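You operate a simulated robot arm through the tools that you are given. There is no shell and no other tool. Be economical: measure what you need, move in short steps, check, and stop when the job is done.

You run a simulated two-armed robot. Do the job below in one go: nothing can be reset, and whatever is moved stays where it is left.

## Task
Pack a cloth from the dispenser in the yellow tub and put its lid on.
Fine: the white dispenser is on the shelf unit; push its small yellow drawer shut again.

The check looks at the end state, three seconds after you hand in, the way a careful person would. Anything else that was tipped, shoved, dropped, spilled or broken makes it a failure. Lids that push on must go on centred and level and be pressed home; caps that screw on are set level and turned clockwise until they are tight. Flat cloth is picked up by pressing the open fingertips on it (5 to 10 N) and closing them slowly along it; thin cloth reads only 2 to 8 mm in the jaws.

## Robot
Two 7-joint arms with fingered hands on one trunk, on a base that drives. Base frame: it is fixed to the floor where the robot stands at the start and does not move with it; the origin is under the middle of the robot, x ahead of it, y to its left, z up. Units: m, degrees, N and s.
The left shoulder is at the start at [0.07, 0.171, 1.327], the right one opposite. Places, roughly: inside of the yellow tub [0.8, -0.6, 0.9]; top of the yellow tub [0.8, -0.6, 0.9]; yellow dispenser drawer [0.9, -0.5, 0.9]; yellow tub lid (20x15x5 cm) [0.6, -0.8, 0.9]. Payload 5 kg a hand.
The TCP of each hand is the grasp point between the finger pads, 0.043 m short of the fingertips. In the tool frame z runs along the fingers and y along their closing line. Largest opening 0.144 m; the body of the gripper starts 0.05 m behind the TCP. The gripper is a hand of 5 fingers: y runs from the thumb to the fingers, the wrist lies at [-0.021, -0.124, -0.221] in the tool frame, and closing takes about 1.5 s.
Orientation is that of the tool frame in the base frame, as a unit quaternion [x, y, z, w]. With the fingers straight down and the wrist toward the robot, the tool's x, y and z point along [0, 1, 0], [1, 0, 0] and [0, 0, -1] of the base frame.

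## Interface
- The arms move only by the tool play_rows. It takes "left_steps", "right_steps" or both (then of equal length, played together; a hand with none holds still); each is a list of rows, each a list of 7 numbers: the shift along the base's x, y, z in m, then the turn, a rotation vector about the base's x, y, z in rad, then the gripper command, from -1 (fully open) to 1 (shut), values between in proportion. In form: [[dx, dy, dz, ax, ay, az, gripper], ...]. A call has 1 to 10 rows; each row is the pose to reach, as a shift and turn from the pose commanded when the call began. A row lasts 0.2 s, in which the tool goes at most 0.05 m and 8.6 degrees; a call with a longer step from one row to the next is refused whole, and so is a gripper value outside its range. Where a pose cannot be reached the arm comes as near as it can. A force on the tool above 90 N (or 10 N above the force at the start of the call, whichever is more), or a blocked arm, ends the call early, and 0.2 s more pass. Each finger travels about 0.045 m/s and halts on what it meets, pressing with about 26 N; the grip force reading is that of the motor and also rises with nothing between the fingers. The clock runs only during rows and for 0.2 s after the last one: add rows that repeat a pose to give the fingers time. It gives the time, the measured TCP pose, the force on the tool (base axes), the opening and the grip force at its end, in the units of the frame above (readings bear some noise), with the torque about the TCP (base axes, N m) and any sound that the robot's microphone picked up.
- Cameras (640 x 400 px; columns grow to the right, rows downward): "scene" is now at [0.1264, -0.046, 1.5633]; the picture's right is [-0.51, -0.86, 0.00], its down [-0.48, 0.28, -0.83] and it looks along [0.72, -0.42, -0.56] (base axes); focal length 255 px, centre (320, 200). "left" rides on the left gripper at [-0.086, -0.108, -0.168] in its tool frame; the picture's right is [-0.80, -0.28, 0.53], its down [0.54, -0.73, 0.42] and it looks along [0.27, 0.63, 0.73] (tool axes); focal length 275 px, centre (320, 200). "right" rides on the right gripper at [0.086, -0.108, -0.168] in its tool frame; the picture's right is [-0.80, 0.28, -0.53], its down [-0.54, -0.73, 0.42] and it looks along [-0.27, 0.63, 0.73] (tool axes); focal length 275 px, centre (320, 200). There is no depth. A picture from a camera that has moved, and an enlarged one, comes with that camera's place and axes in the base frame and with its lens.
- camera(camera): a new picture of that camera. The clock stands still meanwhile.
- raise_lower(by): slides the trunk up (or, below 0, down) by that many m; the arms and the scene camera ride with it, the base frame stays. It gives what a move gives, with no picture.
- base_move(legs): drives the robot by 1 to 6 legs, each [ahead, left, turn to the left] in m, m and degrees, along the robot's own axes; the way and the turn of a leg run together, so that a leg with both is an arc; at most 1.5 m and 180 degrees a leg. The arms and the cameras ride along, it lands a little off, and it stops where it bumps. It gives what a move gives.
- hand_shape(shape, hand): the hand has 5 fingers and takes this shape, open, in about a second: jaw (thumb against the fingers, like two jaws); tri (thumb and two fingers); tip (a fingertip pinch); poke (one finger out to press); point (the index stretched); flat (the hand flat); cup (the hand cupped); fist (a fist). The gripper value then closes the fingers along that shape, each until it touches; the sizes above hold for jaw. It gives what a move gives, with no picture.
- aim_head(pan, tilt): turns the head with the scene camera to pan (to the left, within 86 degrees either way) and tilt (down, from -29 to 69), counted from straight ahead of the robot. It gives what a move gives.
- enlarge(camera, box): a new picture of the part [left, top, right, bottom] of that camera's present view, enlarged. The clock stands still meanwhile.
- finish_job(): hands the job in; it is judged then, once.

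Work in short steps. Places have to be worked out from the pictures, the camera data and where the tool is seen: move nearer, look again, correct. Check each grasp and each placing, and mend what went wrong. You have 120 turns and 100 pictures in all, those below and enlarged ones among them. Open the grippers and draw the arms clear of the work before you hand the job in, unless the task says otherwise; then end with one line.

The tools are called after ">>>" by a JSON object that holds its "api" and its "payload". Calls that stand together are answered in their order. play_rows: Moves the arms, as the interface text tells. Its arguments: {"type":"object","properties":{"left_steps":{"type":"array","items":{"type":"array","items":{"type":"number"}}},"right_steps":{"type":"array","items":{"type":"array","items":{"type":"number"}}}},"required":[]} The other tools are called the same way: raise_lower (by) slides the trunk up or down; hand_shape (shape, hand) gives the hand a shape; base_move (legs) drives the base; aim_head (pan, tilt) turns the head that bears the scene camera; camera (camera) takes a picture; enlarge (camera, box) takes an enlarged picture of a part of a camera's view; finish_job () hands the job in.

At the start:

```text
clock: 0.0
left_tcp_pos: [0.8266, -0.0848, 1.2185]
left_orientation: [0.707, 0.707, 0.0, 0.001]
left_force: [-0.1, -0.2, 0.4]
left_ft_torque: [0.0, -0.03, -0.01]
left_grip_width: 0.1438
left_finger_force: 0.0
left_shape: jaw
right_tcp_pos: [0.4786, -0.6055, 1.168]
right_orientation: [0.708, 0.707, 0.0, 0.0]
right_force: [-0.6, -0.3, 0.1]
right_ft_torque: [0.0, -0.02, -0.02]
right_grip_width: 0.1432
right_finger_force: 0.0
right_shape: jaw
trunk travel left (down, up): [-0.425, 0.515]
robot x, y, heading: [-0.0003, 0.0012, -0.0]
head pan, tilt: [-30.5, 33.8]
```

scene: 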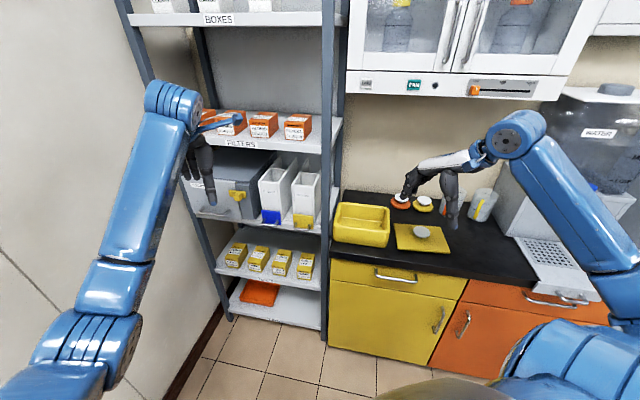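
right: 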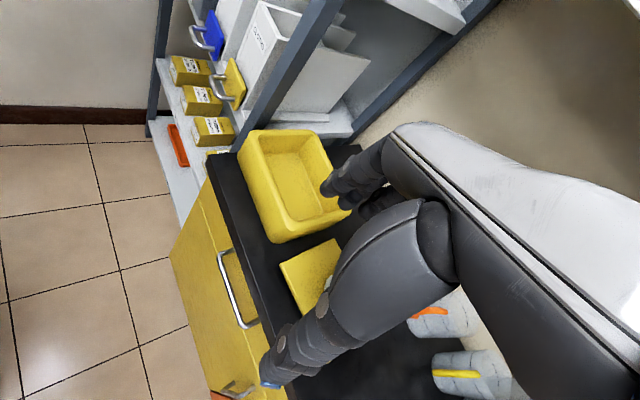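
left: 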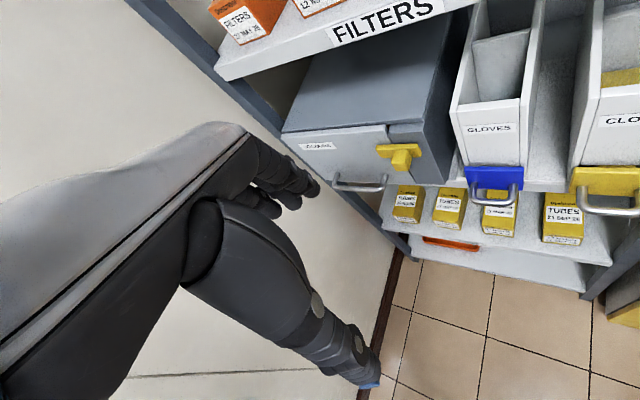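

I start by enlarging the scene around the dispensers and the yellow tub with its lid.

>>> {"api": "enlarge", "payload": {"camera": "scene", "box": [180, 130, 500, 330]}}

>>> {"api": "enlarge", "payload": {"camera": "left", "box": [400, 0, 640, 250]}}

>>> {"api": "enlarge", "payload": {"camera": "right", "box": [140, 0, 460, 400]}}

```text
2.00 times, centred on (340, 230) of scene
camera zoom: at [0.1264, -0.046, 1.5633], right [-0.51, -0.86, 0.0], down [-0.48, 0.28, -0.83], along [0.72, -0.42, -0.56], focal length 510 px, centre (280, 140)
```

zoom: 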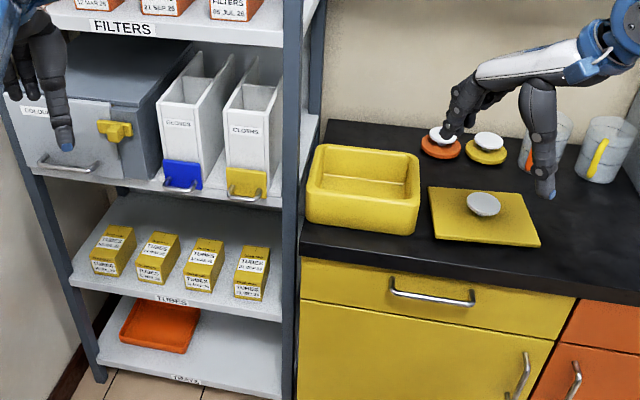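

```text
1.60 times, centred on (520, 125) of left
camera zoom: at [0.72, -0.1706, 1.3865], right [-0.28, -0.8, -0.53], down [-0.73, 0.54, -0.42], along [0.63, 0.27, -0.73], focal length 440 px, centre (0, 320)
```

zoom: 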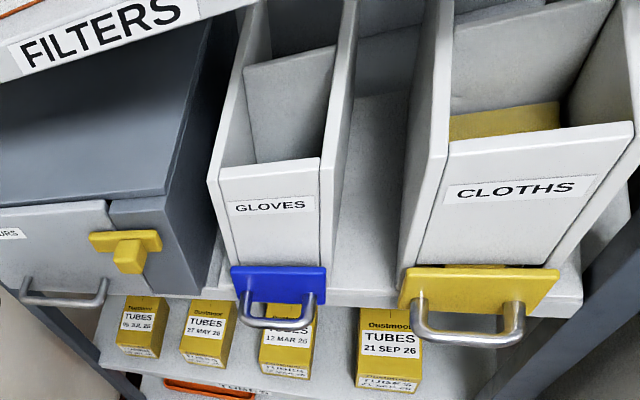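

```text
1.00 times, centred on (300, 200) of right
camera zoom: at [0.3683, -0.5189, 1.336], right [0.28, -0.8, 0.53], down [-0.73, -0.54, -0.42], along [0.63, -0.27, -0.73], focal length 275 px, centre (340, 200)
```

zoom: 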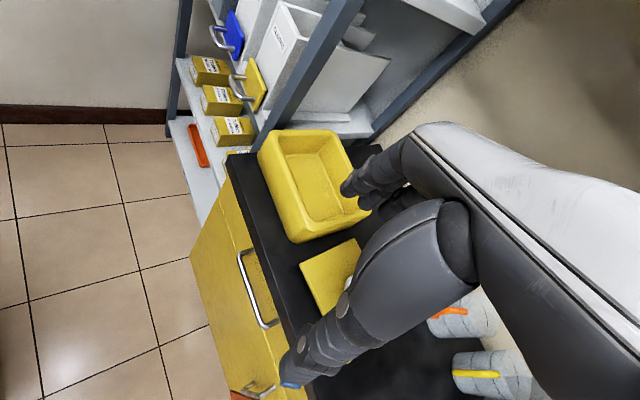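

All the furniture appears turned about 45° to the robot's right: drawer handle near [0.83, -0.38, 0.91], tub near [0.75, -0.61] and lid near [0.58, -0.79]. I draw the left hand back, then turn to face the furniture.

>>> {"api": "play_rows", "payload": {"left_steps": [[-0.05, 0.02, 0, 0, 0, 0, -1], [-0.1, 0.04, 0, 0, 0, 0, -1], [-0.15, 0.07, 0, 0, 0, 0, -1], [-0.19, 0.1, 0, 0, 0, 0, -1], [-0.23, 0.13, 0, 0, 0, 0, -1], [-0.25, 0.17, 0, 0, 0, 0, -1], [-0.25, 0.21, 0, 0, 0, 0, -1]]}}

```text
refused: row 1 steps farther than a row can; nothing moved
```

The first row was slightly too long, so I repeat it with smaller steps.

>>> {"api": "play_rows", "payload": {"left_steps": [[-0.04, 0.02, 0, 0, 0, 0, -1], [-0.08, 0.04, 0, 0, 0, 0, -1], [-0.12, 0.06, 0, 0, 0, 0, -1], [-0.16, 0.08, 0, 0, 0, 0, -1], [-0.2, 0.11, 0, 0, 0, 0, -1], [-0.23, 0.14, 0, 0, 0, 0, -1], [-0.25, 0.18, 0, 0, 0, 0, -1], [-0.25, 0.22, 0, 0, 0, 0, -1]]}}

```text
clock: 1.8
left_tcp_pos: [0.5754, 0.1381, 1.2189]
left_orientation: [0.708, 0.706, 0.0, 0.0]
left_force: [-0.2, 0.5, -0.1]
left_ft_torque: [-0.07, -0.01, 0.0]
left_grip_width: 0.1441
left_finger_force: 0.0
left_shape: jaw
right_tcp_pos: [0.4774, -0.6028, 1.1702]
right_orientation: [0.707, 0.707, -0.001, 0.001]
right_force: [0.0, -0.6, 0.2]
right_ft_torque: [-0.06, 0.03, -0.02]
right_grip_width: 0.1437
right_finger_force: 0.1
right_shape: jaw
trunk travel left (down, up): [-0.425, 0.515]
robot x, y, heading: [0.0035, -0.0019, -0.1]
head pan, tilt: [-30.5, 33.8]
```

The left hand is clear, so I turn the robot 45° to the right and aim the head at the work.

>>> {"api": "base_move", "payload": {"legs": [[0, 0, -45]]}}

>>> {"api": "aim_head", "payload": {"pan": 8, "tilt": 38}}

>>> {"api": "camera", "payload": {"camera": "scene"}}

```text
clock: 4.2
left_tcp_pos: [0.5046, -0.3101, 1.2203]
left_orientation: [0.923, 0.384, 0.0, 0.0]
left_force: [-0.2, 0.4, 0.3]
left_ft_torque: [-0.01, -0.04, 0.01]
left_grip_width: 0.144
left_finger_force: 0.1
left_shape: jaw
right_tcp_pos: [-0.0878, -0.7652, 1.1682]
right_orientation: [0.923, 0.385, 0.0, 0.0]
right_force: [0.9, 0.3, -0.1]
right_ft_torque: [0.01, 0.02, 0.02]
right_grip_width: 0.1435
right_finger_force: 0.0
right_shape: jaw
trunk travel left (down, up): [-0.425, 0.515]
robot x, y, heading: [0.0011, -0.001, -44.8]
head pan, tilt: [-30.5, 33.8]
```

```text
clock: 5.3
left_tcp_pos: [0.5051, -0.3111, 1.2204]
left_orientation: [0.923, 0.384, 0.0, 0.0]
left_force: [0.4, -0.1, -0.4]
left_ft_torque: [0.0, 0.01, 0.04]
left_grip_width: 0.1442
left_finger_force: 0.0
left_shape: jaw
right_tcp_pos: [-0.087, -0.766, 1.1679]
right_orientation: [0.923, 0.385, 0.001, 0.0]
right_force: [0.1, 0.3, -1.0]
right_ft_torque: [0.02, -0.02, -0.01]
right_grip_width: 0.1438
right_finger_force: 0.1
right_shape: jaw
trunk travel left (down, up): [-0.425, 0.515]
robot x, y, heading: [-0.0009, 0.002, -44.8]
head pan, tilt: [8.0, 38.0]
```

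```text
93 pictures are left
camera scene: at [0.1044, -0.0879, 1.557], right [-0.6, -0.8, 0.0], down [-0.49, 0.37, -0.79], along [0.63, -0.47, -0.62], focal length 255 px, centre (320, 200)
```

scene: 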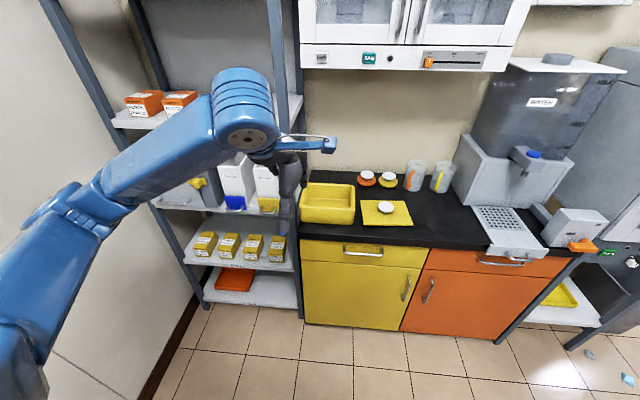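

The robot now faces the furniture squarely. I draw the left hand back a little, then drive 0.16 m ahead and 0.05 m left so that the drawer, tub and lid are all in reach.

>>> {"api": "play_rows", "payload": {"left_steps": [[-0.03, 0.03, 0, 0, 0, 0, -1], [-0.06, 0.06, 0, 0, 0, 0, -1]]}}

>>> {"api": "base_move", "payload": {"legs": [[0.16, 0.05, 0]]}}

>>> {"api": "aim_head", "payload": {"pan": 12, "tilt": 42}}

>>> {"api": "camera", "payload": {"camera": "scene"}}

>>> {"api": "camera", "payload": {"camera": "left"}}

```text
clock: 5.9
left_tcp_pos: [0.449, -0.2622, 1.2261]
left_orientation: [0.923, 0.385, 0.0, -0.003]
left_force: [-1.4, -0.2, -0.1]
left_ft_torque: [0.04, -0.04, -0.03]
left_grip_width: 0.144
left_finger_force: 0.0
left_shape: jaw
left hand out of reach, approached as far as the arm can: row 2
right_tcp_pos: [-0.0895, -0.766, 1.1696]
right_orientation: [0.923, 0.385, -0.001, -0.001]
right_force: [-0.9, -0.5, 0.0]
right_ft_torque: [-0.01, -0.03, 0.03]
right_grip_width: 0.144
right_finger_force: 0.2
right_shape: jaw
trunk travel left (down, up): [-0.425, 0.515]
robot x, y, heading: [-0.0011, -0.0035, -44.8]
head pan, tilt: [8.0, 38.0]
```

```text
clock: 7.4
left_tcp_pos: [0.5969, -0.3422, 1.227]
left_orientation: [0.924, 0.383, 0.002, -0.001]
left_force: [-1.0, 0.0, -0.4]
left_ft_torque: [0.0, -0.01, -0.01]
left_grip_width: 0.1439
left_finger_force: 0.0
left_shape: jaw
right_tcp_pos: [0.0586, -0.8431, 1.1689]
right_orientation: [0.924, 0.382, 0.001, 0.001]
right_force: [-0.9, 0.8, 0.8]
right_ft_torque: [0.0, -0.02, 0.01]
right_grip_width: 0.1438
right_finger_force: 0.0
right_shape: jaw
trunk travel left (down, up): [-0.425, 0.515]
robot x, y, heading: [0.148, -0.0767, -45.0]
head pan, tilt: [8.0, 38.0]
```

```text
clock: 8.0
left_tcp_pos: [0.5986, -0.3435, 1.225]
left_orientation: [0.924, 0.382, 0.0, -0.003]
left_force: [0.2, -0.6, -1.0]
left_ft_torque: [0.02, 0.04, 0.0]
left_grip_width: 0.1439
left_finger_force: 0.1
left_shape: jaw
right_tcp_pos: [0.0599, -0.8449, 1.1688]
right_orientation: [0.924, 0.382, 0.001, 0.0]
right_force: [-0.5, -0.7, -0.4]
right_ft_torque: [0.01, 0.0, 0.01]
right_grip_width: 0.1437
right_finger_force: 0.1
right_shape: jaw
trunk travel left (down, up): [-0.425, 0.515]
robot x, y, heading: [0.1471, -0.0809, -44.9]
head pan, tilt: [12.0, 42.0]
```

```text
92 pictures are left
camera scene: at [0.2549, -0.1611, 1.551], right [-0.54, -0.84, 0.0], down [-0.56, 0.36, -0.74], along [0.62, -0.4, -0.67], focal length 255 px, centre (320, 200)
```

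scene: 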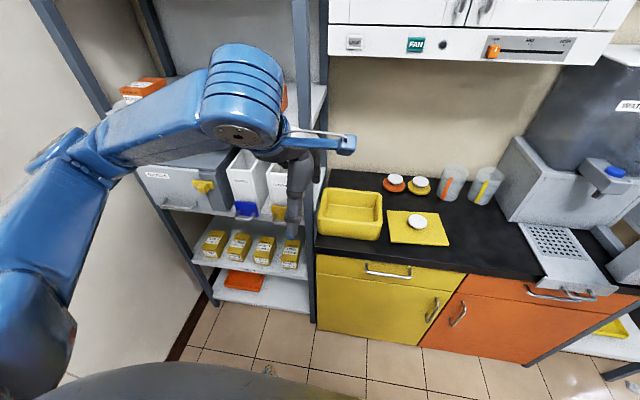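

```text
91 pictures are left
camera left: at [0.4623, -0.327, 1.3937], right [-0.77, -0.36, -0.53], down [-0.13, 0.9, -0.42], along [0.63, -0.25, -0.73], focal length 275 px, centre (320, 200)
```

left: 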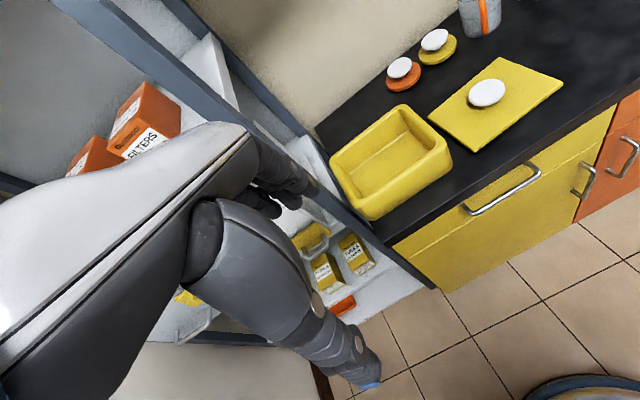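

The left hand hides the dispenser. I move it left and pitch it 45° forward for the handle grasp, then look again.

>>> {"api": "play_rows", "payload": {"left_steps": [[0.017, 0.017, -0.02, -0.0925, -0.0925, 0, -1], [0.034, 0.034, -0.04, -0.185, -0.185, 0, -1], [0.051, 0.051, -0.06, -0.2775, -0.2775, 0, -1], [0.068, 0.068, -0.08, -0.37, -0.37, 0, -1], [0.085, 0.085, -0.1, -0.4625, -0.4625, 0, -1], [0.1, 0.1, -0.12, -0.555, -0.555, 0, -1], [0.1, 0.1, -0.12, -0.555, -0.555, 0, -1]]}}

>>> {"api": "camera", "payload": {"camera": "left"}}

>>> {"api": "camera", "payload": {"camera": "scene"}}

```text
clock: 9.6
left_tcp_pos: [0.7643, -0.2779, 1.0358]
left_orientation: [0.854, 0.355, 0.146, 0.351]
left_force: [0.6, 0.2, -0.7]
left_ft_torque: [0.02, 0.0, -0.02]
left_grip_width: 0.1441
left_finger_force: 0.1
left_shape: jaw
left hand out of reach, approached as far as the arm can: row 1, 2, 3, 4, 5, 6, 7
right_tcp_pos: [0.0613, -0.8454, 1.1675]
right_orientation: [0.923, 0.384, 0.0, -0.001]
right_force: [-0.2, -0.1, -0.8]
right_ft_torque: [0.04, 0.01, 0.02]
right_grip_width: 0.1437
right_finger_force: 0.1
right_shape: jaw
trunk travel left (down, up): [-0.425, 0.515]
robot x, y, heading: [0.149, -0.0786, -44.8]
head pan, tilt: [12.0, 42.0]
```

```text
90 pictures are left
camera left: at [0.5662, -0.2013, 1.0797], right [-0.44, -0.69, -0.58], down [0.23, 0.54, -0.81], along [0.87, -0.49, -0.08], focal length 275 px, centre (320, 200)
```

left: 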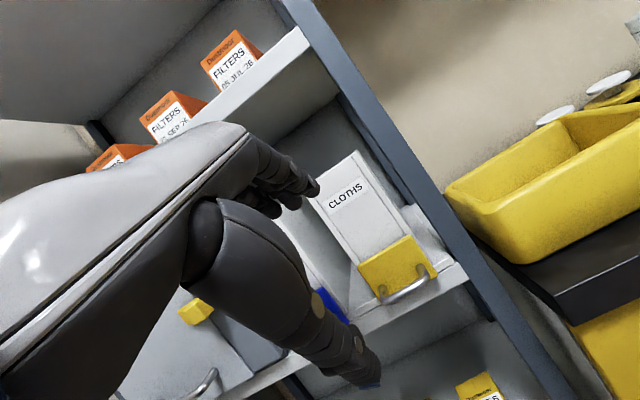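

```text
89 pictures are left
camera scene: at [0.2545, -0.1626, 1.551], right [-0.54, -0.84, 0.0], down [-0.56, 0.36, -0.74], along [0.62, -0.4, -0.67], focal length 255 px, centre (320, 200)
```

scene: 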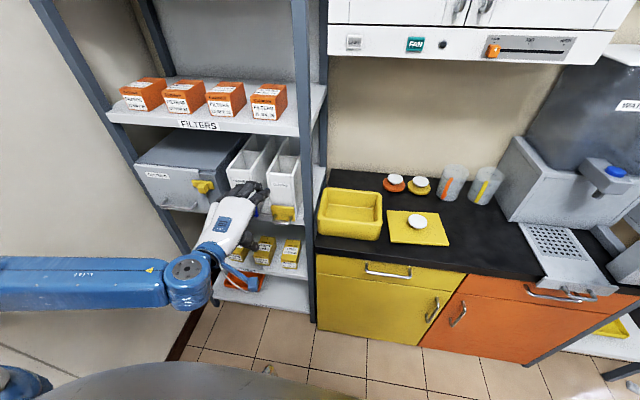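

The hand stopped lower and further forward than commanded, since the arm could not fold that far in. I enlarge both views to triangulate the handle.

>>> {"api": "enlarge", "payload": {"camera": "scene", "box": [200, 130, 340, 230]}}

>>> {"api": "enlarge", "payload": {"camera": "left", "box": [300, 140, 480, 320]}}

>>> {"api": "enlarge", "payload": {"camera": "scene", "box": [300, 160, 460, 260]}}

```text
4.00 times, centred on (270, 180) of scene
camera zoom: at [0.2545, -0.1626, 1.551], right [-0.54, -0.84, 0.0], down [-0.56, 0.36, -0.74], along [0.62, -0.4, -0.67], focal length 1019 px, centre (520, 280)
```

zoom: 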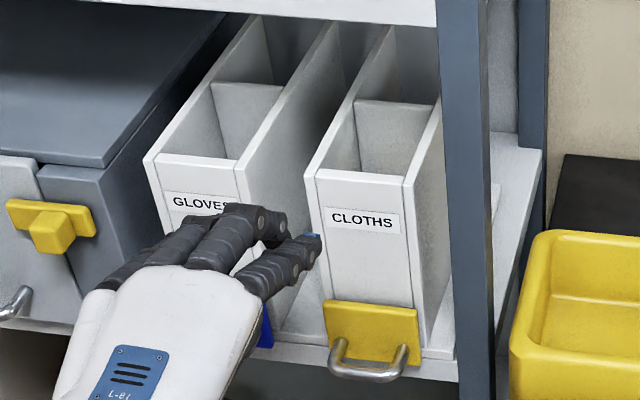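

```text
2.22 times, centred on (390, 230) of left
camera zoom: at [0.5662, -0.2013, 1.0797], right [-0.44, -0.69, -0.58], down [0.23, 0.54, -0.81], along [0.87, -0.49, -0.08], focal length 612 px, centre (164, 133)
```

zoom: 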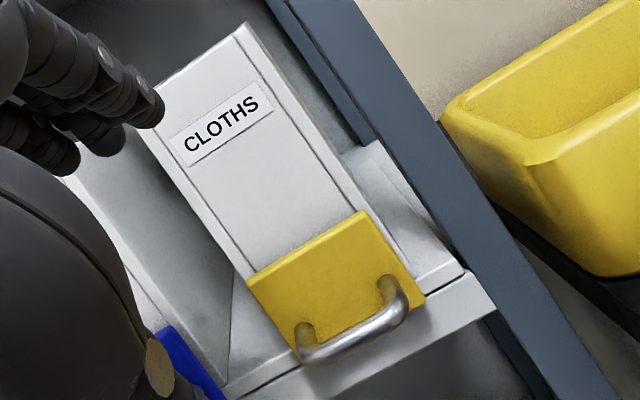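

```text
4.00 times, centred on (380, 210) of scene
camera zoom: at [0.2545, -0.1626, 1.551], right [-0.54, -0.84, 0.0], down [-0.56, 0.36, -0.74], along [0.62, -0.4, -0.67], focal length 1019 px, centre (80, 160)
```

zoom: 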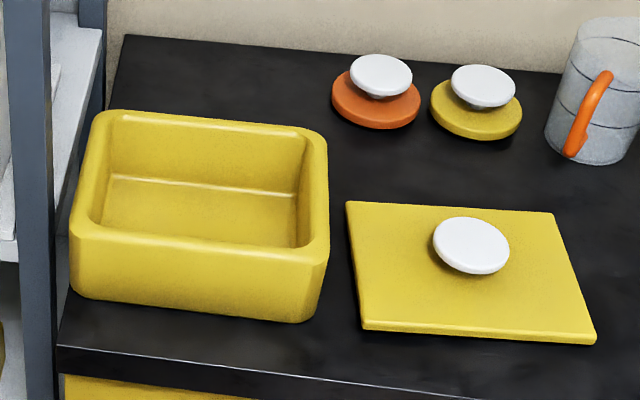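

Triangulation puts the handle bar at about [0.836, -0.379, 0.893], roughly 5.5 cm wide. I pitch the hand a further 20°, half-close it and lower it 5 cm, which also shows which pose the shifts count from.

>>> {"api": "play_rows", "payload": {"left_steps": [[0, 0, -0.02, -0.0825, -0.0825, 0, -0.5], [0, 0, -0.04, -0.165, -0.165, 0, 0], [0, 0, -0.05, -0.2475, -0.2475, 0, 0.17], [0, 0, -0.05, -0.2475, -0.2475, 0, 0.17], [0, 0, -0.05, -0.2475, -0.2475, 0, 0.17]]}}

```text
clock: 10.8
left_tcp_pos: [0.7621, -0.2781, 0.9868]
left_orientation: [0.78, 0.323, 0.205, 0.495]
left_force: [-0.1, 0.1, 0.8]
left_ft_torque: [-0.03, 0.0, -0.01]
left_grip_width: 0.0604
left_finger_force: 0.0
left_shape: jaw
right_tcp_pos: [0.0594, -0.8447, 1.1688]
right_orientation: [0.924, 0.383, -0.001, 0.0]
right_force: [-0.5, -0.1, -0.5]
right_ft_torque: [0.01, -0.01, 0.02]
right_grip_width: 0.1439
right_finger_force: 0.1
right_shape: jaw
trunk travel left (down, up): [-0.425, 0.515]
robot x, y, heading: [0.1504, -0.0754, -44.9]
head pan, tilt: [12.0, 42.0]
```

Shifts count from the pose actually reached. I go to a pre-grasp about 10 cm short of the bar and look.

>>> {"api": "play_rows", "payload": {"left_steps": [[0.005, -0.018, -0.025, 0, 0, 0, 0.17], [0.009, -0.037, -0.05, 0, 0, 0, 0.17], [0.009, -0.037, -0.05, 0, 0, 0, 0.17]]}}

>>> {"api": "camera", "payload": {"camera": "left"}}

>>> {"api": "enlarge", "payload": {"camera": "scene", "box": [200, 130, 360, 230]}}

```text
clock: 11.6
left_tcp_pos: [0.7725, -0.3143, 0.935]
left_orientation: [0.78, 0.324, 0.206, 0.495]
left_force: [-0.1, -0.1, 0.5]
left_ft_torque: [0.01, 0.0, 0.01]
left_grip_width: 0.0604
left_finger_force: 0.1
left_shape: jaw
right_tcp_pos: [0.0598, -0.8438, 1.1692]
right_orientation: [0.923, 0.384, 0.0, 0.0]
right_force: [0.7, 0.2, -0.7]
right_ft_torque: [-0.02, 0.0, -0.02]
right_grip_width: 0.1435
right_finger_force: 0.0
right_shape: jaw
trunk travel left (down, up): [-0.425, 0.515]
robot x, y, heading: [0.1487, -0.0778, -44.7]
head pan, tilt: [12.0, 42.0]
```

```text
85 pictures are left
camera left: at [0.5718, -0.2347, 0.9083], right [-0.31, -0.82, -0.48], down [0.44, 0.33, -0.84], along [0.85, -0.47, 0.26], focal length 275 px, centre (320, 200)
```

left: 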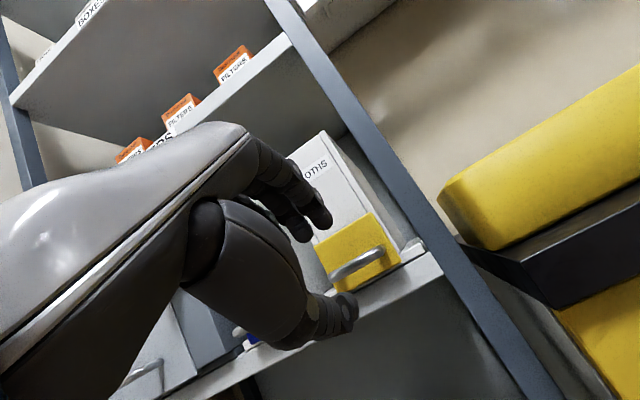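

```text
4.00 times, centred on (280, 180) of scene
camera zoom: at [0.2541, -0.1602, 1.5511], right [-0.54, -0.84, 0.0], down [-0.56, 0.36, -0.74], along [0.62, -0.4, -0.67], focal length 1019 px, centre (480, 280)
```

zoom: 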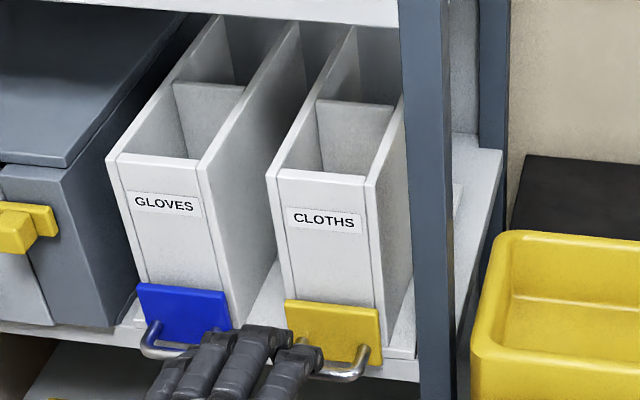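

The pinch plane lies between thumb and index, lined up with the bar, which looks about 1 cm higher than estimated (z ≈ 0.90). I advance so the fingertips straddle the bar.

>>> {"api": "play_rows", "payload": {"left_steps": [[0.01, -0.0125, -0.006, 0, 0, 0, 0.35], [0.02, -0.025, -0.012, 0, 0, 0, 0.35], [0.03, -0.038, -0.018, 0, 0, 0, 0.35], [0.0396, -0.0509, -0.023, 0, 0, 0, 0.35], [0.0396, -0.0509, -0.023, 0, 0, 0, 0.35]]}}

>>> {"api": "enlarge", "payload": {"camera": "left", "box": [220, 130, 460, 370]}}

>>> {"api": "enlarge", "payload": {"camera": "scene", "box": [220, 180, 340, 255]}}

```text
clock: 12.8
left_tcp_pos: [0.8101, -0.364, 0.9142]
left_orientation: [0.781, 0.323, 0.204, 0.495]
left_force: [-11.6, 11.0, 1.6]
left_ft_torque: [-0.17, -0.18, 0.05]
left_grip_width: 0.046
left_finger_force: 0.1
left_shape: jaw
right_tcp_pos: [0.0592, -0.8428, 1.1697]
right_orientation: [0.923, 0.384, 0.001, 0.001]
right_force: [-0.1, -0.3, -0.4]
right_ft_torque: [0.0, -0.02, 0.01]
right_grip_width: 0.1438
right_finger_force: 0.0
right_shape: jaw
trunk travel left (down, up): [-0.425, 0.515]
robot x, y, heading: [0.1475, -0.077, -45.3]
head pan, tilt: [12.0, 42.0]
```

```text
1.67 times, centred on (340, 250) of left
camera zoom: at [0.6107, -0.285, 0.8879], right [-0.31, -0.82, -0.48], down [0.44, 0.33, -0.84], along [0.85, -0.47, 0.26], focal length 459 px, centre (287, 117)
```

zoom: 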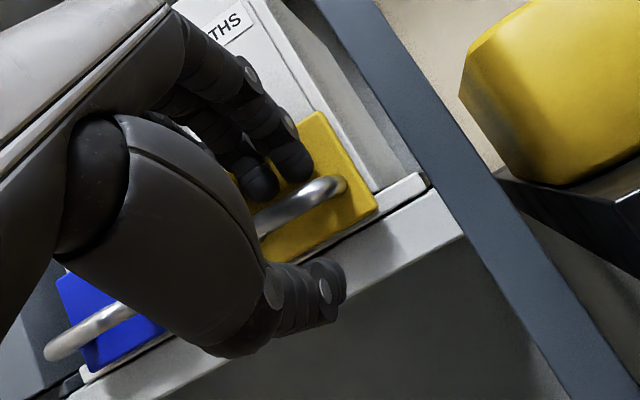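

```text
5.33 times, centred on (280, 218) of scene
camera zoom: at [0.2529, -0.1592, 1.5513], right [-0.54, -0.84, 0.0], down [-0.56, 0.36, -0.74], along [0.62, -0.4, -0.67], focal length 1359 px, centre (533, 107)
```

zoom: 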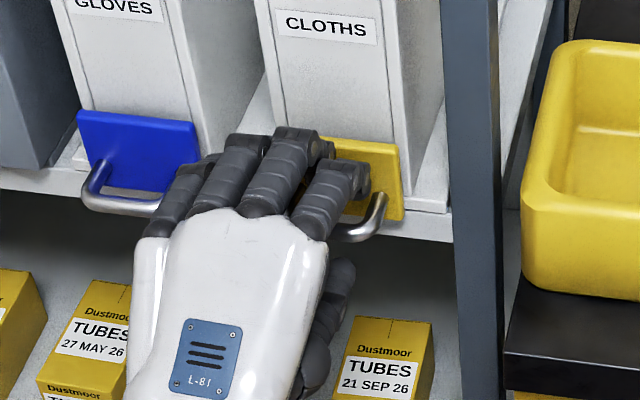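

The ring and little fingers are close to the blue drawer's handle, so closing could drag it too. I back off and take the "tip" shape so only the pinching finger acts.

>>> {"api": "play_rows", "payload": {"left_steps": [[-0.02, 0.02, 0.01, 0, 0, 0, 0.35], [-0.045, 0.045, 0.02, 0, 0, 0, 0.35], [-0.065, 0.065, 0.03, 0, 0, 0, 0.35]]}}

>>> {"api": "hand_shape", "payload": {"hand": "left", "shape": "tip"}}

>>> {"api": "camera", "payload": {"camera": "left"}}

>>> {"api": "enlarge", "payload": {"camera": "scene", "box": [200, 160, 360, 260]}}

```text
clock: 13.6
left_tcp_pos: [0.7474, -0.2999, 0.9466]
left_orientation: [0.78, 0.322, 0.205, 0.496]
left_force: [0.1, 0.1, 0.8]
left_ft_torque: [0.02, -0.02, 0.02]
left_grip_width: 0.0471
left_finger_force: 0.0
left_shape: jaw
right_tcp_pos: [0.0589, -0.844, 1.1698]
right_orientation: [0.924, 0.382, 0.0, -0.001]
right_force: [0.2, 0.9, 0.9]
right_ft_torque: [-0.02, -0.02, -0.03]
right_grip_width: 0.1436
right_finger_force: 0.0
right_shape: jaw
trunk travel left (down, up): [-0.425, 0.515]
robot x, y, heading: [0.1457, -0.0808, -45.1]
head pan, tilt: [12.0, 42.0]
```

```text
clock: 14.5
left_tcp_pos: [0.7485, -0.3004, 0.9446]
left_orientation: [0.78, 0.323, 0.205, 0.495]
left_force: [0.1, 0.0, -0.4]
left_ft_torque: [-0.01, -0.03, -0.02]
left_grip_width: 0.1437
left_finger_force: 0.1
left_shape: tip
right_tcp_pos: [0.0602, -0.8435, 1.1685]
right_orientation: [0.923, 0.384, 0.0, 0.0]
right_force: [-0.5, 1.3, -1.4]
right_ft_torque: [0.02, 0.0, 0.01]
right_grip_width: 0.1437
right_finger_force: 0.0
right_shape: jaw
trunk travel left (down, up): [-0.425, 0.515]
robot x, y, heading: [0.1496, -0.0802, -44.6]
head pan, tilt: [12.0, 42.0]
```

```text
81 pictures are left
camera left: at [0.5479, -0.221, 0.9182], right [-0.31, -0.82, -0.48], down [0.44, 0.33, -0.84], along [0.85, -0.47, 0.26], focal length 275 px, centre (320, 200)
```

left: 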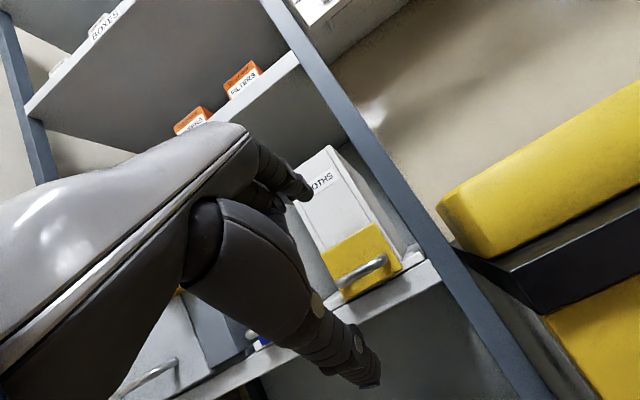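

```text
4.00 times, centred on (280, 210) of scene
camera zoom: at [0.2542, -0.1605, 1.5511], right [-0.54, -0.84, 0.0], down [-0.56, 0.36, -0.74], along [0.62, -0.4, -0.67], focal length 1019 px, centre (480, 160)
```

zoom: 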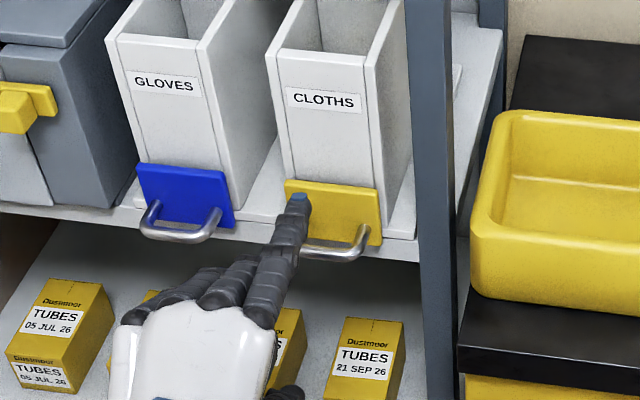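

Only the index and thumb are extended now. I set a 4.7 cm opening and advance again, slightly further right and a touch less deep.

>>> {"api": "play_rows", "payload": {"left_steps": [[0, 0, 0, 0, 0, 0, 0.2], [0, 0, 0, 0, 0, 0, 0.35], [0.013, -0.016, -0.008, 0, 0, 0, 0.35], [0.026, -0.032, -0.016, 0, 0, 0, 0.35], [0.04, -0.05, -0.024, 0, 0, 0, 0.35], [0.0515, -0.0646, -0.031, 0, 0, 0, 0.35], [0.0515, -0.0646, -0.031, 0, 0, 0, 0.35]]}}

>>> {"api": "enlarge", "payload": {"camera": "left", "box": [220, 130, 460, 370]}}

>>> {"api": "enlarge", "payload": {"camera": "scene", "box": [220, 180, 340, 255]}}

```text
clock: 16.1
left_tcp_pos: [0.7993, -0.3658, 0.9143]
left_orientation: [0.78, 0.323, 0.205, 0.495]
left_force: [0.4, -0.8, -0.5]
left_ft_torque: [-0.01, -0.01, 0.0]
left_grip_width: 0.0478
left_finger_force: 0.2
left_shape: tip
right_tcp_pos: [0.0604, -0.8441, 1.169]
right_orientation: [0.924, 0.383, -0.001, 0.0]
right_force: [-0.2, -0.6, 1.0]
right_ft_torque: [-0.01, 0.01, -0.01]
right_grip_width: 0.1436
right_finger_force: 0.0
right_shape: jaw
trunk travel left (down, up): [-0.425, 0.515]
robot x, y, heading: [0.1506, -0.0781, -45.1]
head pan, tilt: [12.0, 42.0]
```

```text
1.67 times, centred on (340, 250) of left
camera zoom: at [0.5997, -0.2855, 0.888], right [-0.31, -0.82, -0.48], down [0.44, 0.33, -0.84], along [0.85, -0.47, 0.26], focal length 459 px, centre (287, 117)
```

zoom: 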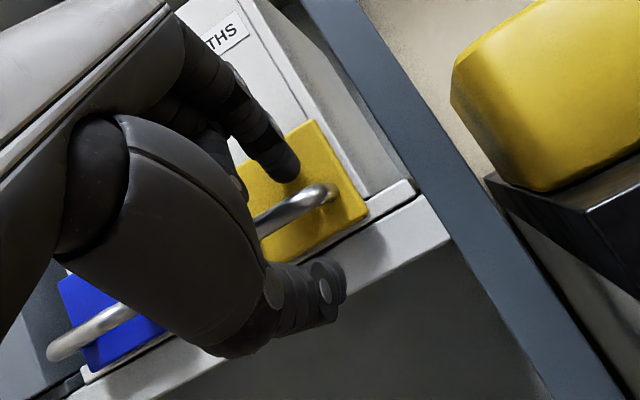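

```text
5.33 times, centred on (280, 218) of scene
camera zoom: at [0.2541, -0.1599, 1.5511], right [-0.54, -0.84, 0.0], down [-0.56, 0.36, -0.74], along [0.62, -0.4, -0.67], focal length 1359 px, centre (533, 107)
```

zoom: 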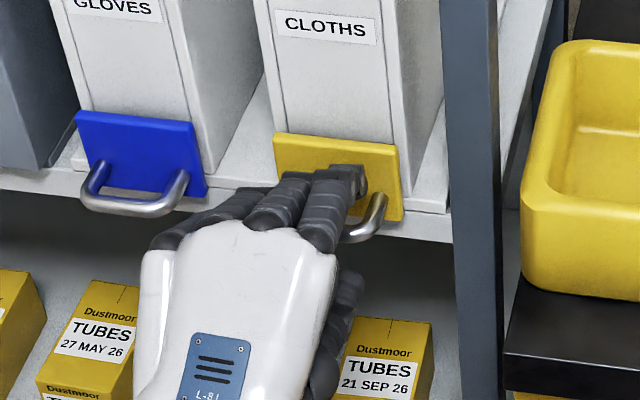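

The index is above the bar and the thumb below it, with no contact. I close on the bar.

>>> {"api": "play_rows", "payload": {"left_steps": [[0, 0, 0, 0, 0, 0, 0.6], [0, 0, 0, 0, 0, 0, 1], [0, 0, 0, 0, 0, 0, 1], [0, 0, 0, 0, 0, 0, 1], [0, 0, 0, 0, 0, 0, 1]]}}

>>> {"api": "enlarge", "payload": {"camera": "left", "box": [220, 130, 460, 370]}}

```text
clock: 17.3
left_tcp_pos: [0.8003, -0.3643, 0.9135]
left_orientation: [0.779, 0.324, 0.206, 0.495]
left_force: [1.8, 1.2, -1.4]
left_ft_torque: [-0.07, 0.06, 0.16]
left_grip_width: 0.0055
left_finger_force: 25.6
left_shape: tip
right_tcp_pos: [0.0601, -0.845, 1.1682]
right_orientation: [0.924, 0.383, 0.0, 0.0]
right_force: [-0.5, -1.1, 0.9]
right_ft_torque: [0.01, -0.01, -0.01]
right_grip_width: 0.1435
right_finger_force: 0.1
right_shape: jaw
trunk travel left (down, up): [-0.425, 0.515]
robot x, y, heading: [0.1499, -0.0778, -44.9]
head pan, tilt: [12.0, 42.0]
```

```text
1.67 times, centred on (340, 250) of left
camera zoom: at [0.5999, -0.2855, 0.8876], right [-0.31, -0.82, -0.48], down [0.43, 0.33, -0.84], along [0.85, -0.47, 0.25], focal length 459 px, centre (287, 117)
```

zoom: 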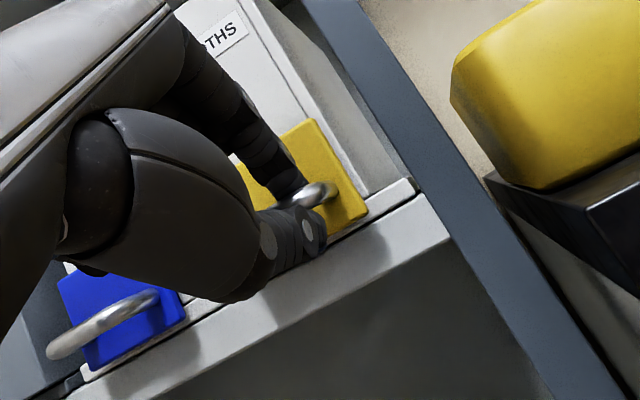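

The pinch holds the bar at 5.5 mm with some reaction torque. I pull gently straight back 4 cm.

>>> {"api": "play_rows", "payload": {"left_steps": [[-0.007, 0.007, 0, 0, 0, 0, 1], [-0.014, 0.014, 0, 0, 0, 0, 1], [-0.021, 0.021, 0, 0, 0, 0, 1], [-0.028, 0.028, 0, 0, 0, 0, 1]]}}

>>> {"api": "enlarge", "payload": {"camera": "scene", "box": [200, 160, 360, 260]}}

```text
clock: 18.3
left_tcp_pos: [0.7708, -0.3373, 0.9131]
left_orientation: [0.781, 0.323, 0.204, 0.494]
left_force: [-0.3, 0.0, -1.8]
left_ft_torque: [-0.06, 0.05, 0.02]
left_grip_width: 0.0058
left_finger_force: 25.8
left_shape: tip
right_tcp_pos: [0.059, -0.8441, 1.1689]
right_orientation: [0.924, 0.383, -0.001, 0.0]
right_force: [-0.2, -0.4, 0.7]
right_ft_torque: [0.0, -0.03, 0.0]
right_grip_width: 0.1437
right_finger_force: 0.0
right_shape: jaw
trunk travel left (down, up): [-0.425, 0.515]
robot x, y, heading: [0.1463, -0.0788, -45.0]
head pan, tilt: [12.0, 42.0]
```

```text
4.00 times, centred on (280, 210) of scene
camera zoom: at [0.254, -0.1603, 1.5511], right [-0.54, -0.84, 0.0], down [-0.56, 0.36, -0.74], along [0.62, -0.4, -0.67], focal length 1019 px, centre (480, 160)
```

zoom: 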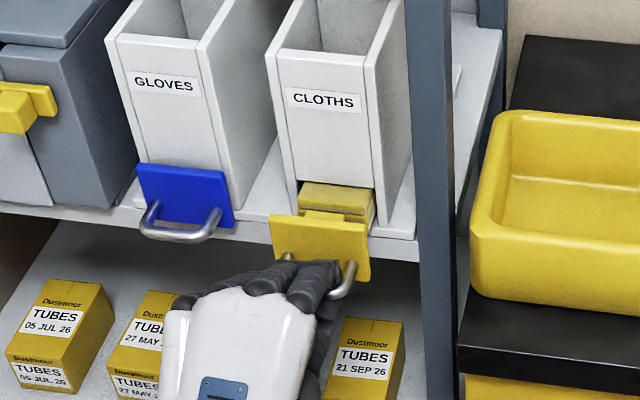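

The drawer is sliding out with the dispenser still, and a folded yellow stack is appearing. I pull another 5 cm, watching the force.

>>> {"api": "play_rows", "payload": {"left_steps": [[-0.007, 0.007, 0, 0, 0, 0, 1], [-0.014, 0.014, 0, 0, 0, 0, 1], [-0.021, 0.021, 0, 0, 0, 0, 1], [-0.028, 0.028, 0, 0, 0, 0, 1], [-0.035, 0.035, 0, 0, 0, 0, 1]]}}

>>> {"api": "enlarge", "payload": {"camera": "scene", "box": [200, 160, 360, 260]}}

```text
clock: 19.5
left_tcp_pos: [0.7353, -0.3032, 0.9136]
left_orientation: [0.78, 0.323, 0.206, 0.494]
left_force: [-7.8, -8.5, -5.8]
left_ft_torque: [0.03, 0.17, -0.28]
left_grip_width: 0.0058
left_finger_force: 25.9
left_shape: tip
right_tcp_pos: [0.06, -0.8455, 1.1669]
right_orientation: [0.924, 0.382, -0.001, 0.0]
right_force: [0.0, 0.3, 0.1]
right_ft_torque: [0.02, -0.02, 0.02]
right_grip_width: 0.1435
right_finger_force: 0.0
right_shape: jaw
trunk travel left (down, up): [-0.425, 0.515]
robot x, y, heading: [0.1495, -0.0798, -44.9]
head pan, tilt: [12.0, 42.0]
```

```text
4.00 times, centred on (280, 210) of scene
camera zoom: at [0.2536, -0.1618, 1.551], right [-0.54, -0.84, 0.0], down [-0.56, 0.36, -0.74], along [0.62, -0.4, -0.67], focal length 1019 px, centre (480, 160)
```

zoom: 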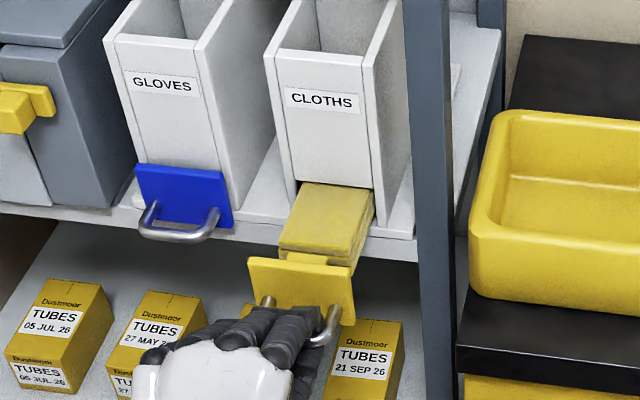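

Sideways force of about 11 N suggests the true slide axis is turned slightly towards -y of my pull. I correct by 3 mm to the right and pull 4 cm more along a heading near -43°.

>>> {"api": "play_rows", "payload": {"left_steps": [[-0.003, -0.002, 0.001, 0, 0, 0, 1], [-0.011, 0.005, 0.001, 0, 0, 0, 1], [-0.018, 0.012, 0.001, 0, 0, 0, 1], [-0.025, 0.019, 0.001, 0, 0, 0, 1], [-0.032, 0.026, 0.001, 0, 0, 0, 1]]}}

>>> {"api": "enlarge", "payload": {"camera": "scene", "box": [200, 160, 360, 260]}}

```text
clock: 20.7
left_tcp_pos: [0.7019, -0.2722, 0.9157]
left_orientation: [0.779, 0.324, 0.206, 0.496]
left_force: [-0.9, 0.2, 0.4]
left_ft_torque: [-0.02, -0.04, 0.0]
left_grip_width: 0.0053
left_finger_force: 26.0
left_shape: tip
right_tcp_pos: [0.0578, -0.8419, 1.171]
right_orientation: [0.923, 0.384, 0.001, 0.001]
right_force: [-0.4, 0.4, 0.6]
right_ft_torque: [-0.07, -0.1, -0.05]
right_grip_width: 0.1437
right_finger_force: 0.0
right_shape: jaw
trunk travel left (down, up): [-0.425, 0.515]
robot x, y, heading: [0.1476, -0.0818, -44.8]
head pan, tilt: [12.0, 42.0]
```

```text
4.00 times, centred on (280, 210) of scene
camera zoom: at [0.2505, -0.1563, 1.5518], right [-0.54, -0.84, 0.0], down [-0.56, 0.36, -0.75], along [0.63, -0.41, -0.67], focal length 1019 px, centre (480, 160)
```

zoom: 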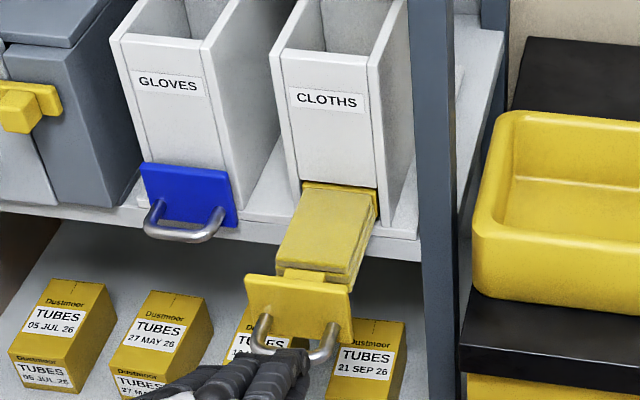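

The tray reached its stop and the fingers slipped off; the whole cloth stack is exposed. I open the hand, back it away and raise it to look from above.

>>> {"api": "play_rows", "payload": {"left_steps": [[-0.02, 0.02, 0.0, 0, 0, 0, 0.4], [-0.035, 0.035, 0.03, 0, 0, 0, -0.2], [-0.035, 0.035, 0.075, 0, 0, 0, -0.6], [-0.035, 0.035, 0.12, 0, 0, 0, -1], [-0.035, 0.035, 0.16, 0, 0, 0, -1], [-0.035, 0.035, 0.2, 0, 0, 0, -1]]}}

>>> {"api": "enlarge", "payload": {"camera": "scene", "box": [220, 150, 380, 250]}}

>>> {"api": "camera", "payload": {"camera": "left"}}

```text
clock: 22.1
left_tcp_pos: [0.6967, -0.2601, 1.0566]
left_orientation: [0.779, 0.323, 0.205, 0.496]
left_force: [-0.4, -0.2, 0.1]
left_ft_torque: [0.01, 0.0, -0.01]
left_grip_width: 0.1178
left_finger_force: 0.0
left_shape: tip
left hand out of reach, approached as far as the arm can: row 5, 6
right_tcp_pos: [0.0611, -0.8459, 1.1693]
right_orientation: [0.923, 0.384, 0.0, 0.0]
right_force: [0.0, 0.0, 0.3]
right_ft_torque: [-0.02, 0.02, 0.0]
right_grip_width: 0.1437
right_finger_force: 0.0
right_shape: jaw
trunk travel left (down, up): [-0.425, 0.515]
robot x, y, heading: [0.1488, -0.0788, -44.8]
head pan, tilt: [12.0, 42.0]
```

```text
4.00 times, centred on (300, 200) of scene
camera zoom: at [0.2554, -0.161, 1.5509], right [-0.54, -0.84, 0.0], down [-0.56, 0.36, -0.74], along [0.62, -0.4, -0.67], focal length 1019 px, centre (400, 200)
```

zoom: 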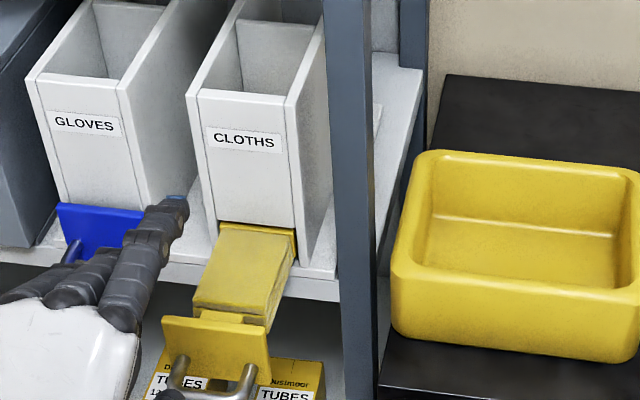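

```text
72 pictures are left
camera left: at [0.4975, -0.1806, 1.0304], right [-0.31, -0.82, -0.48], down [0.43, 0.33, -0.84], along [0.85, -0.47, 0.26], focal length 275 px, centre (320, 200)
```

left: 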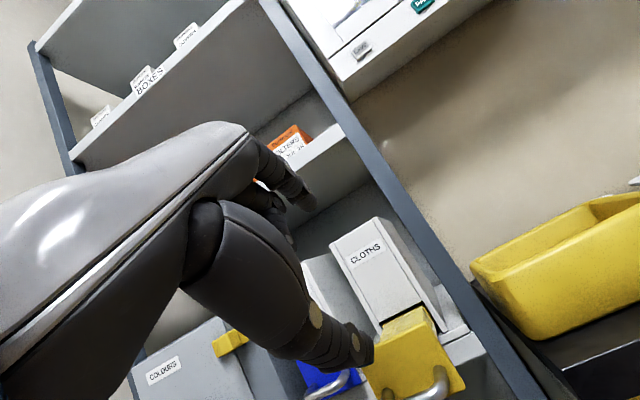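

The stack is fully exposed. The dispenser wall leaves no room for the palm in line, so I will approach fingers down with the closing line sideways, first undoing the pitch.

>>> {"api": "play_rows", "payload": {"left_steps": [[0.007, -0.007, 0.01, 0.1, 0.1, 0, -1], [0.014, -0.014, 0.02, 0.2, 0.2, 0, -1], [0.021, -0.021, 0.03, 0.3, 0.3, 0, -1], [0.028, -0.028, 0.04, 0.4, 0.4, 0, -1], [0.035, -0.035, 0.05, 0.5, 0.5, 0, -1], [0.042, -0.042, 0.06, 0.6, 0.6, 0, -1], [0.05, -0.05, 0.07, 0.7, 0.7, 0, -1], [0.052, -0.052, 0.08, 0.802, 0.802, 0, -1], [0.052, -0.052, 0.08, 0.802, 0.802, 0, -1]]}}

```text
clock: 24.1
left_tcp_pos: [0.7492, -0.3126, 1.1347]
left_orientation: [0.924, 0.383, 0.0, -0.002]
left_force: [-0.4, 0.0, 0.1]
left_ft_torque: [-0.04, -0.02, 0.01]
left_grip_width: 0.1436
left_finger_force: 0.0
left_shape: tip
left hand out of reach, approached as far as the arm can: row 1, 2, 3, 4, 5, 6
right_tcp_pos: [0.0599, -0.8432, 1.1697]
right_orientation: [0.924, 0.383, 0.0, 0.0]
right_force: [-0.1, 1.1, -0.5]
right_ft_torque: [-0.05, 0.0, -0.02]
right_grip_width: 0.144
right_finger_force: 0.1
right_shape: jaw
trunk travel left (down, up): [-0.425, 0.515]
robot x, y, heading: [0.1458, -0.0802, -44.8]
head pan, tilt: [12.0, 42.0]
```

Now I yaw the hand 90° about the vertical so it closes across the drawer.

>>> {"api": "play_rows", "payload": {"left_steps": [[0, 0, 0, 0, 0, 0.148, -1], [0, 0, 0, 0, 0, 0.296, -1], [0, 0, 0, 0, 0, 0.444, -1], [0, 0, 0, 0, 0, 0.592, -1], [0, 0, 0, 0, 0, 0.74, -1], [0, 0, 0, 0, 0, 0.888, -1], [0, 0, 0, 0, 0, 1.036, -1], [0, 0, 0, 0, 0, 1.184, -1], [0, 0, 0, 0, 0, 1.332, -1], [0, 0, 0, 0, 0, 1.48, -1]]}}

>>> {"api": "camera", "payload": {"camera": "left"}}

>>> {"api": "camera", "payload": {"camera": "scene"}}

```text
clock: 26.3
left_tcp_pos: [0.7488, -0.3134, 1.1354]
left_orientation: [0.422, 0.906, -0.001, -0.002]
left_force: [0.4, -0.1, -1.4]
left_ft_torque: [0.0, 0.05, 0.02]
left_grip_width: 0.1437
left_finger_force: 0.1
left_shape: tip
right_tcp_pos: [0.0605, -0.8449, 1.1682]
right_orientation: [0.924, 0.383, 0.0, 0.0]
right_force: [0.0, -0.3, 0.2]
right_ft_torque: [0.02, -0.01, 0.0]
right_grip_width: 0.144
right_finger_force: 0.1
right_shape: jaw
trunk travel left (down, up): [-0.425, 0.515]
robot x, y, heading: [0.1527, -0.0735, -44.8]
head pan, tilt: [12.0, 42.0]
```

```text
71 pictures are left
camera left: at [0.7222, -0.4489, 1.3028], right [0.29, -0.79, -0.53], down [-0.91, -0.05, -0.42], along [0.31, 0.61, -0.73], focal length 275 px, centre (320, 200)
```

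left: 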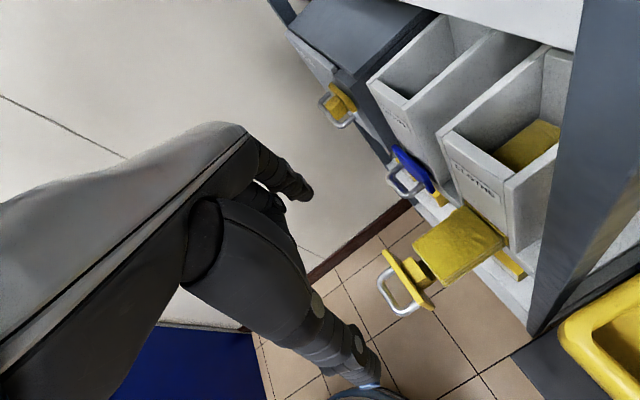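

```text
70 pictures are left
camera scene: at [0.2543, -0.1614, 1.551], right [-0.54, -0.84, 0.0], down [-0.56, 0.36, -0.74], along [0.62, -0.4, -0.67], focal length 255 px, centre (320, 200)
```

scene: 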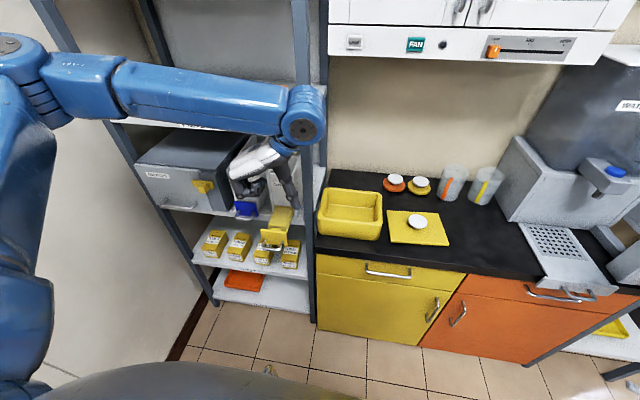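

The yaw worked and the left camera now sees the stack well. I enlarge both views to triangulate the cloth top.

>>> {"api": "enlarge", "payload": {"camera": "left", "box": [360, 160, 560, 340]}}

>>> {"api": "enlarge", "payload": {"camera": "scene", "box": [230, 180, 330, 260]}}

```text
2.22 times, centred on (460, 250) of left
camera zoom: at [0.7222, -0.4489, 1.3028], right [0.29, -0.79, -0.53], down [-0.91, -0.05, -0.42], along [0.31, 0.61, -0.73], focal length 612 px, centre (9, 89)
```

zoom: 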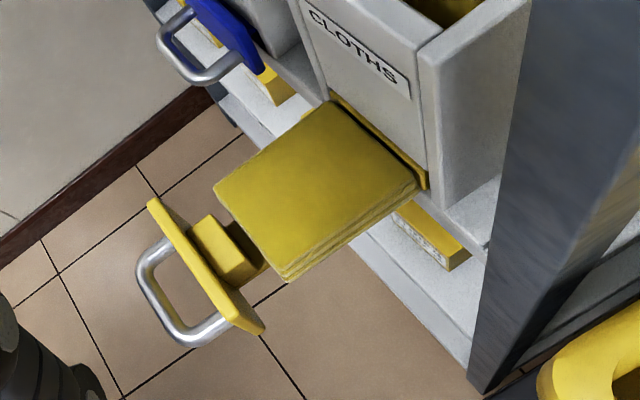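

```text
5.00 times, centred on (280, 220) of scene
camera zoom: at [0.2543, -0.1614, 1.551], right [-0.54, -0.84, 0.0], down [-0.56, 0.36, -0.74], along [0.62, -0.4, -0.67], focal length 1274 px, centre (520, 100)
```

zoom: 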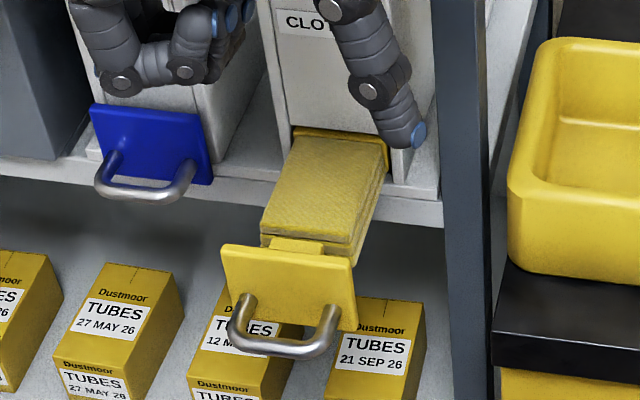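

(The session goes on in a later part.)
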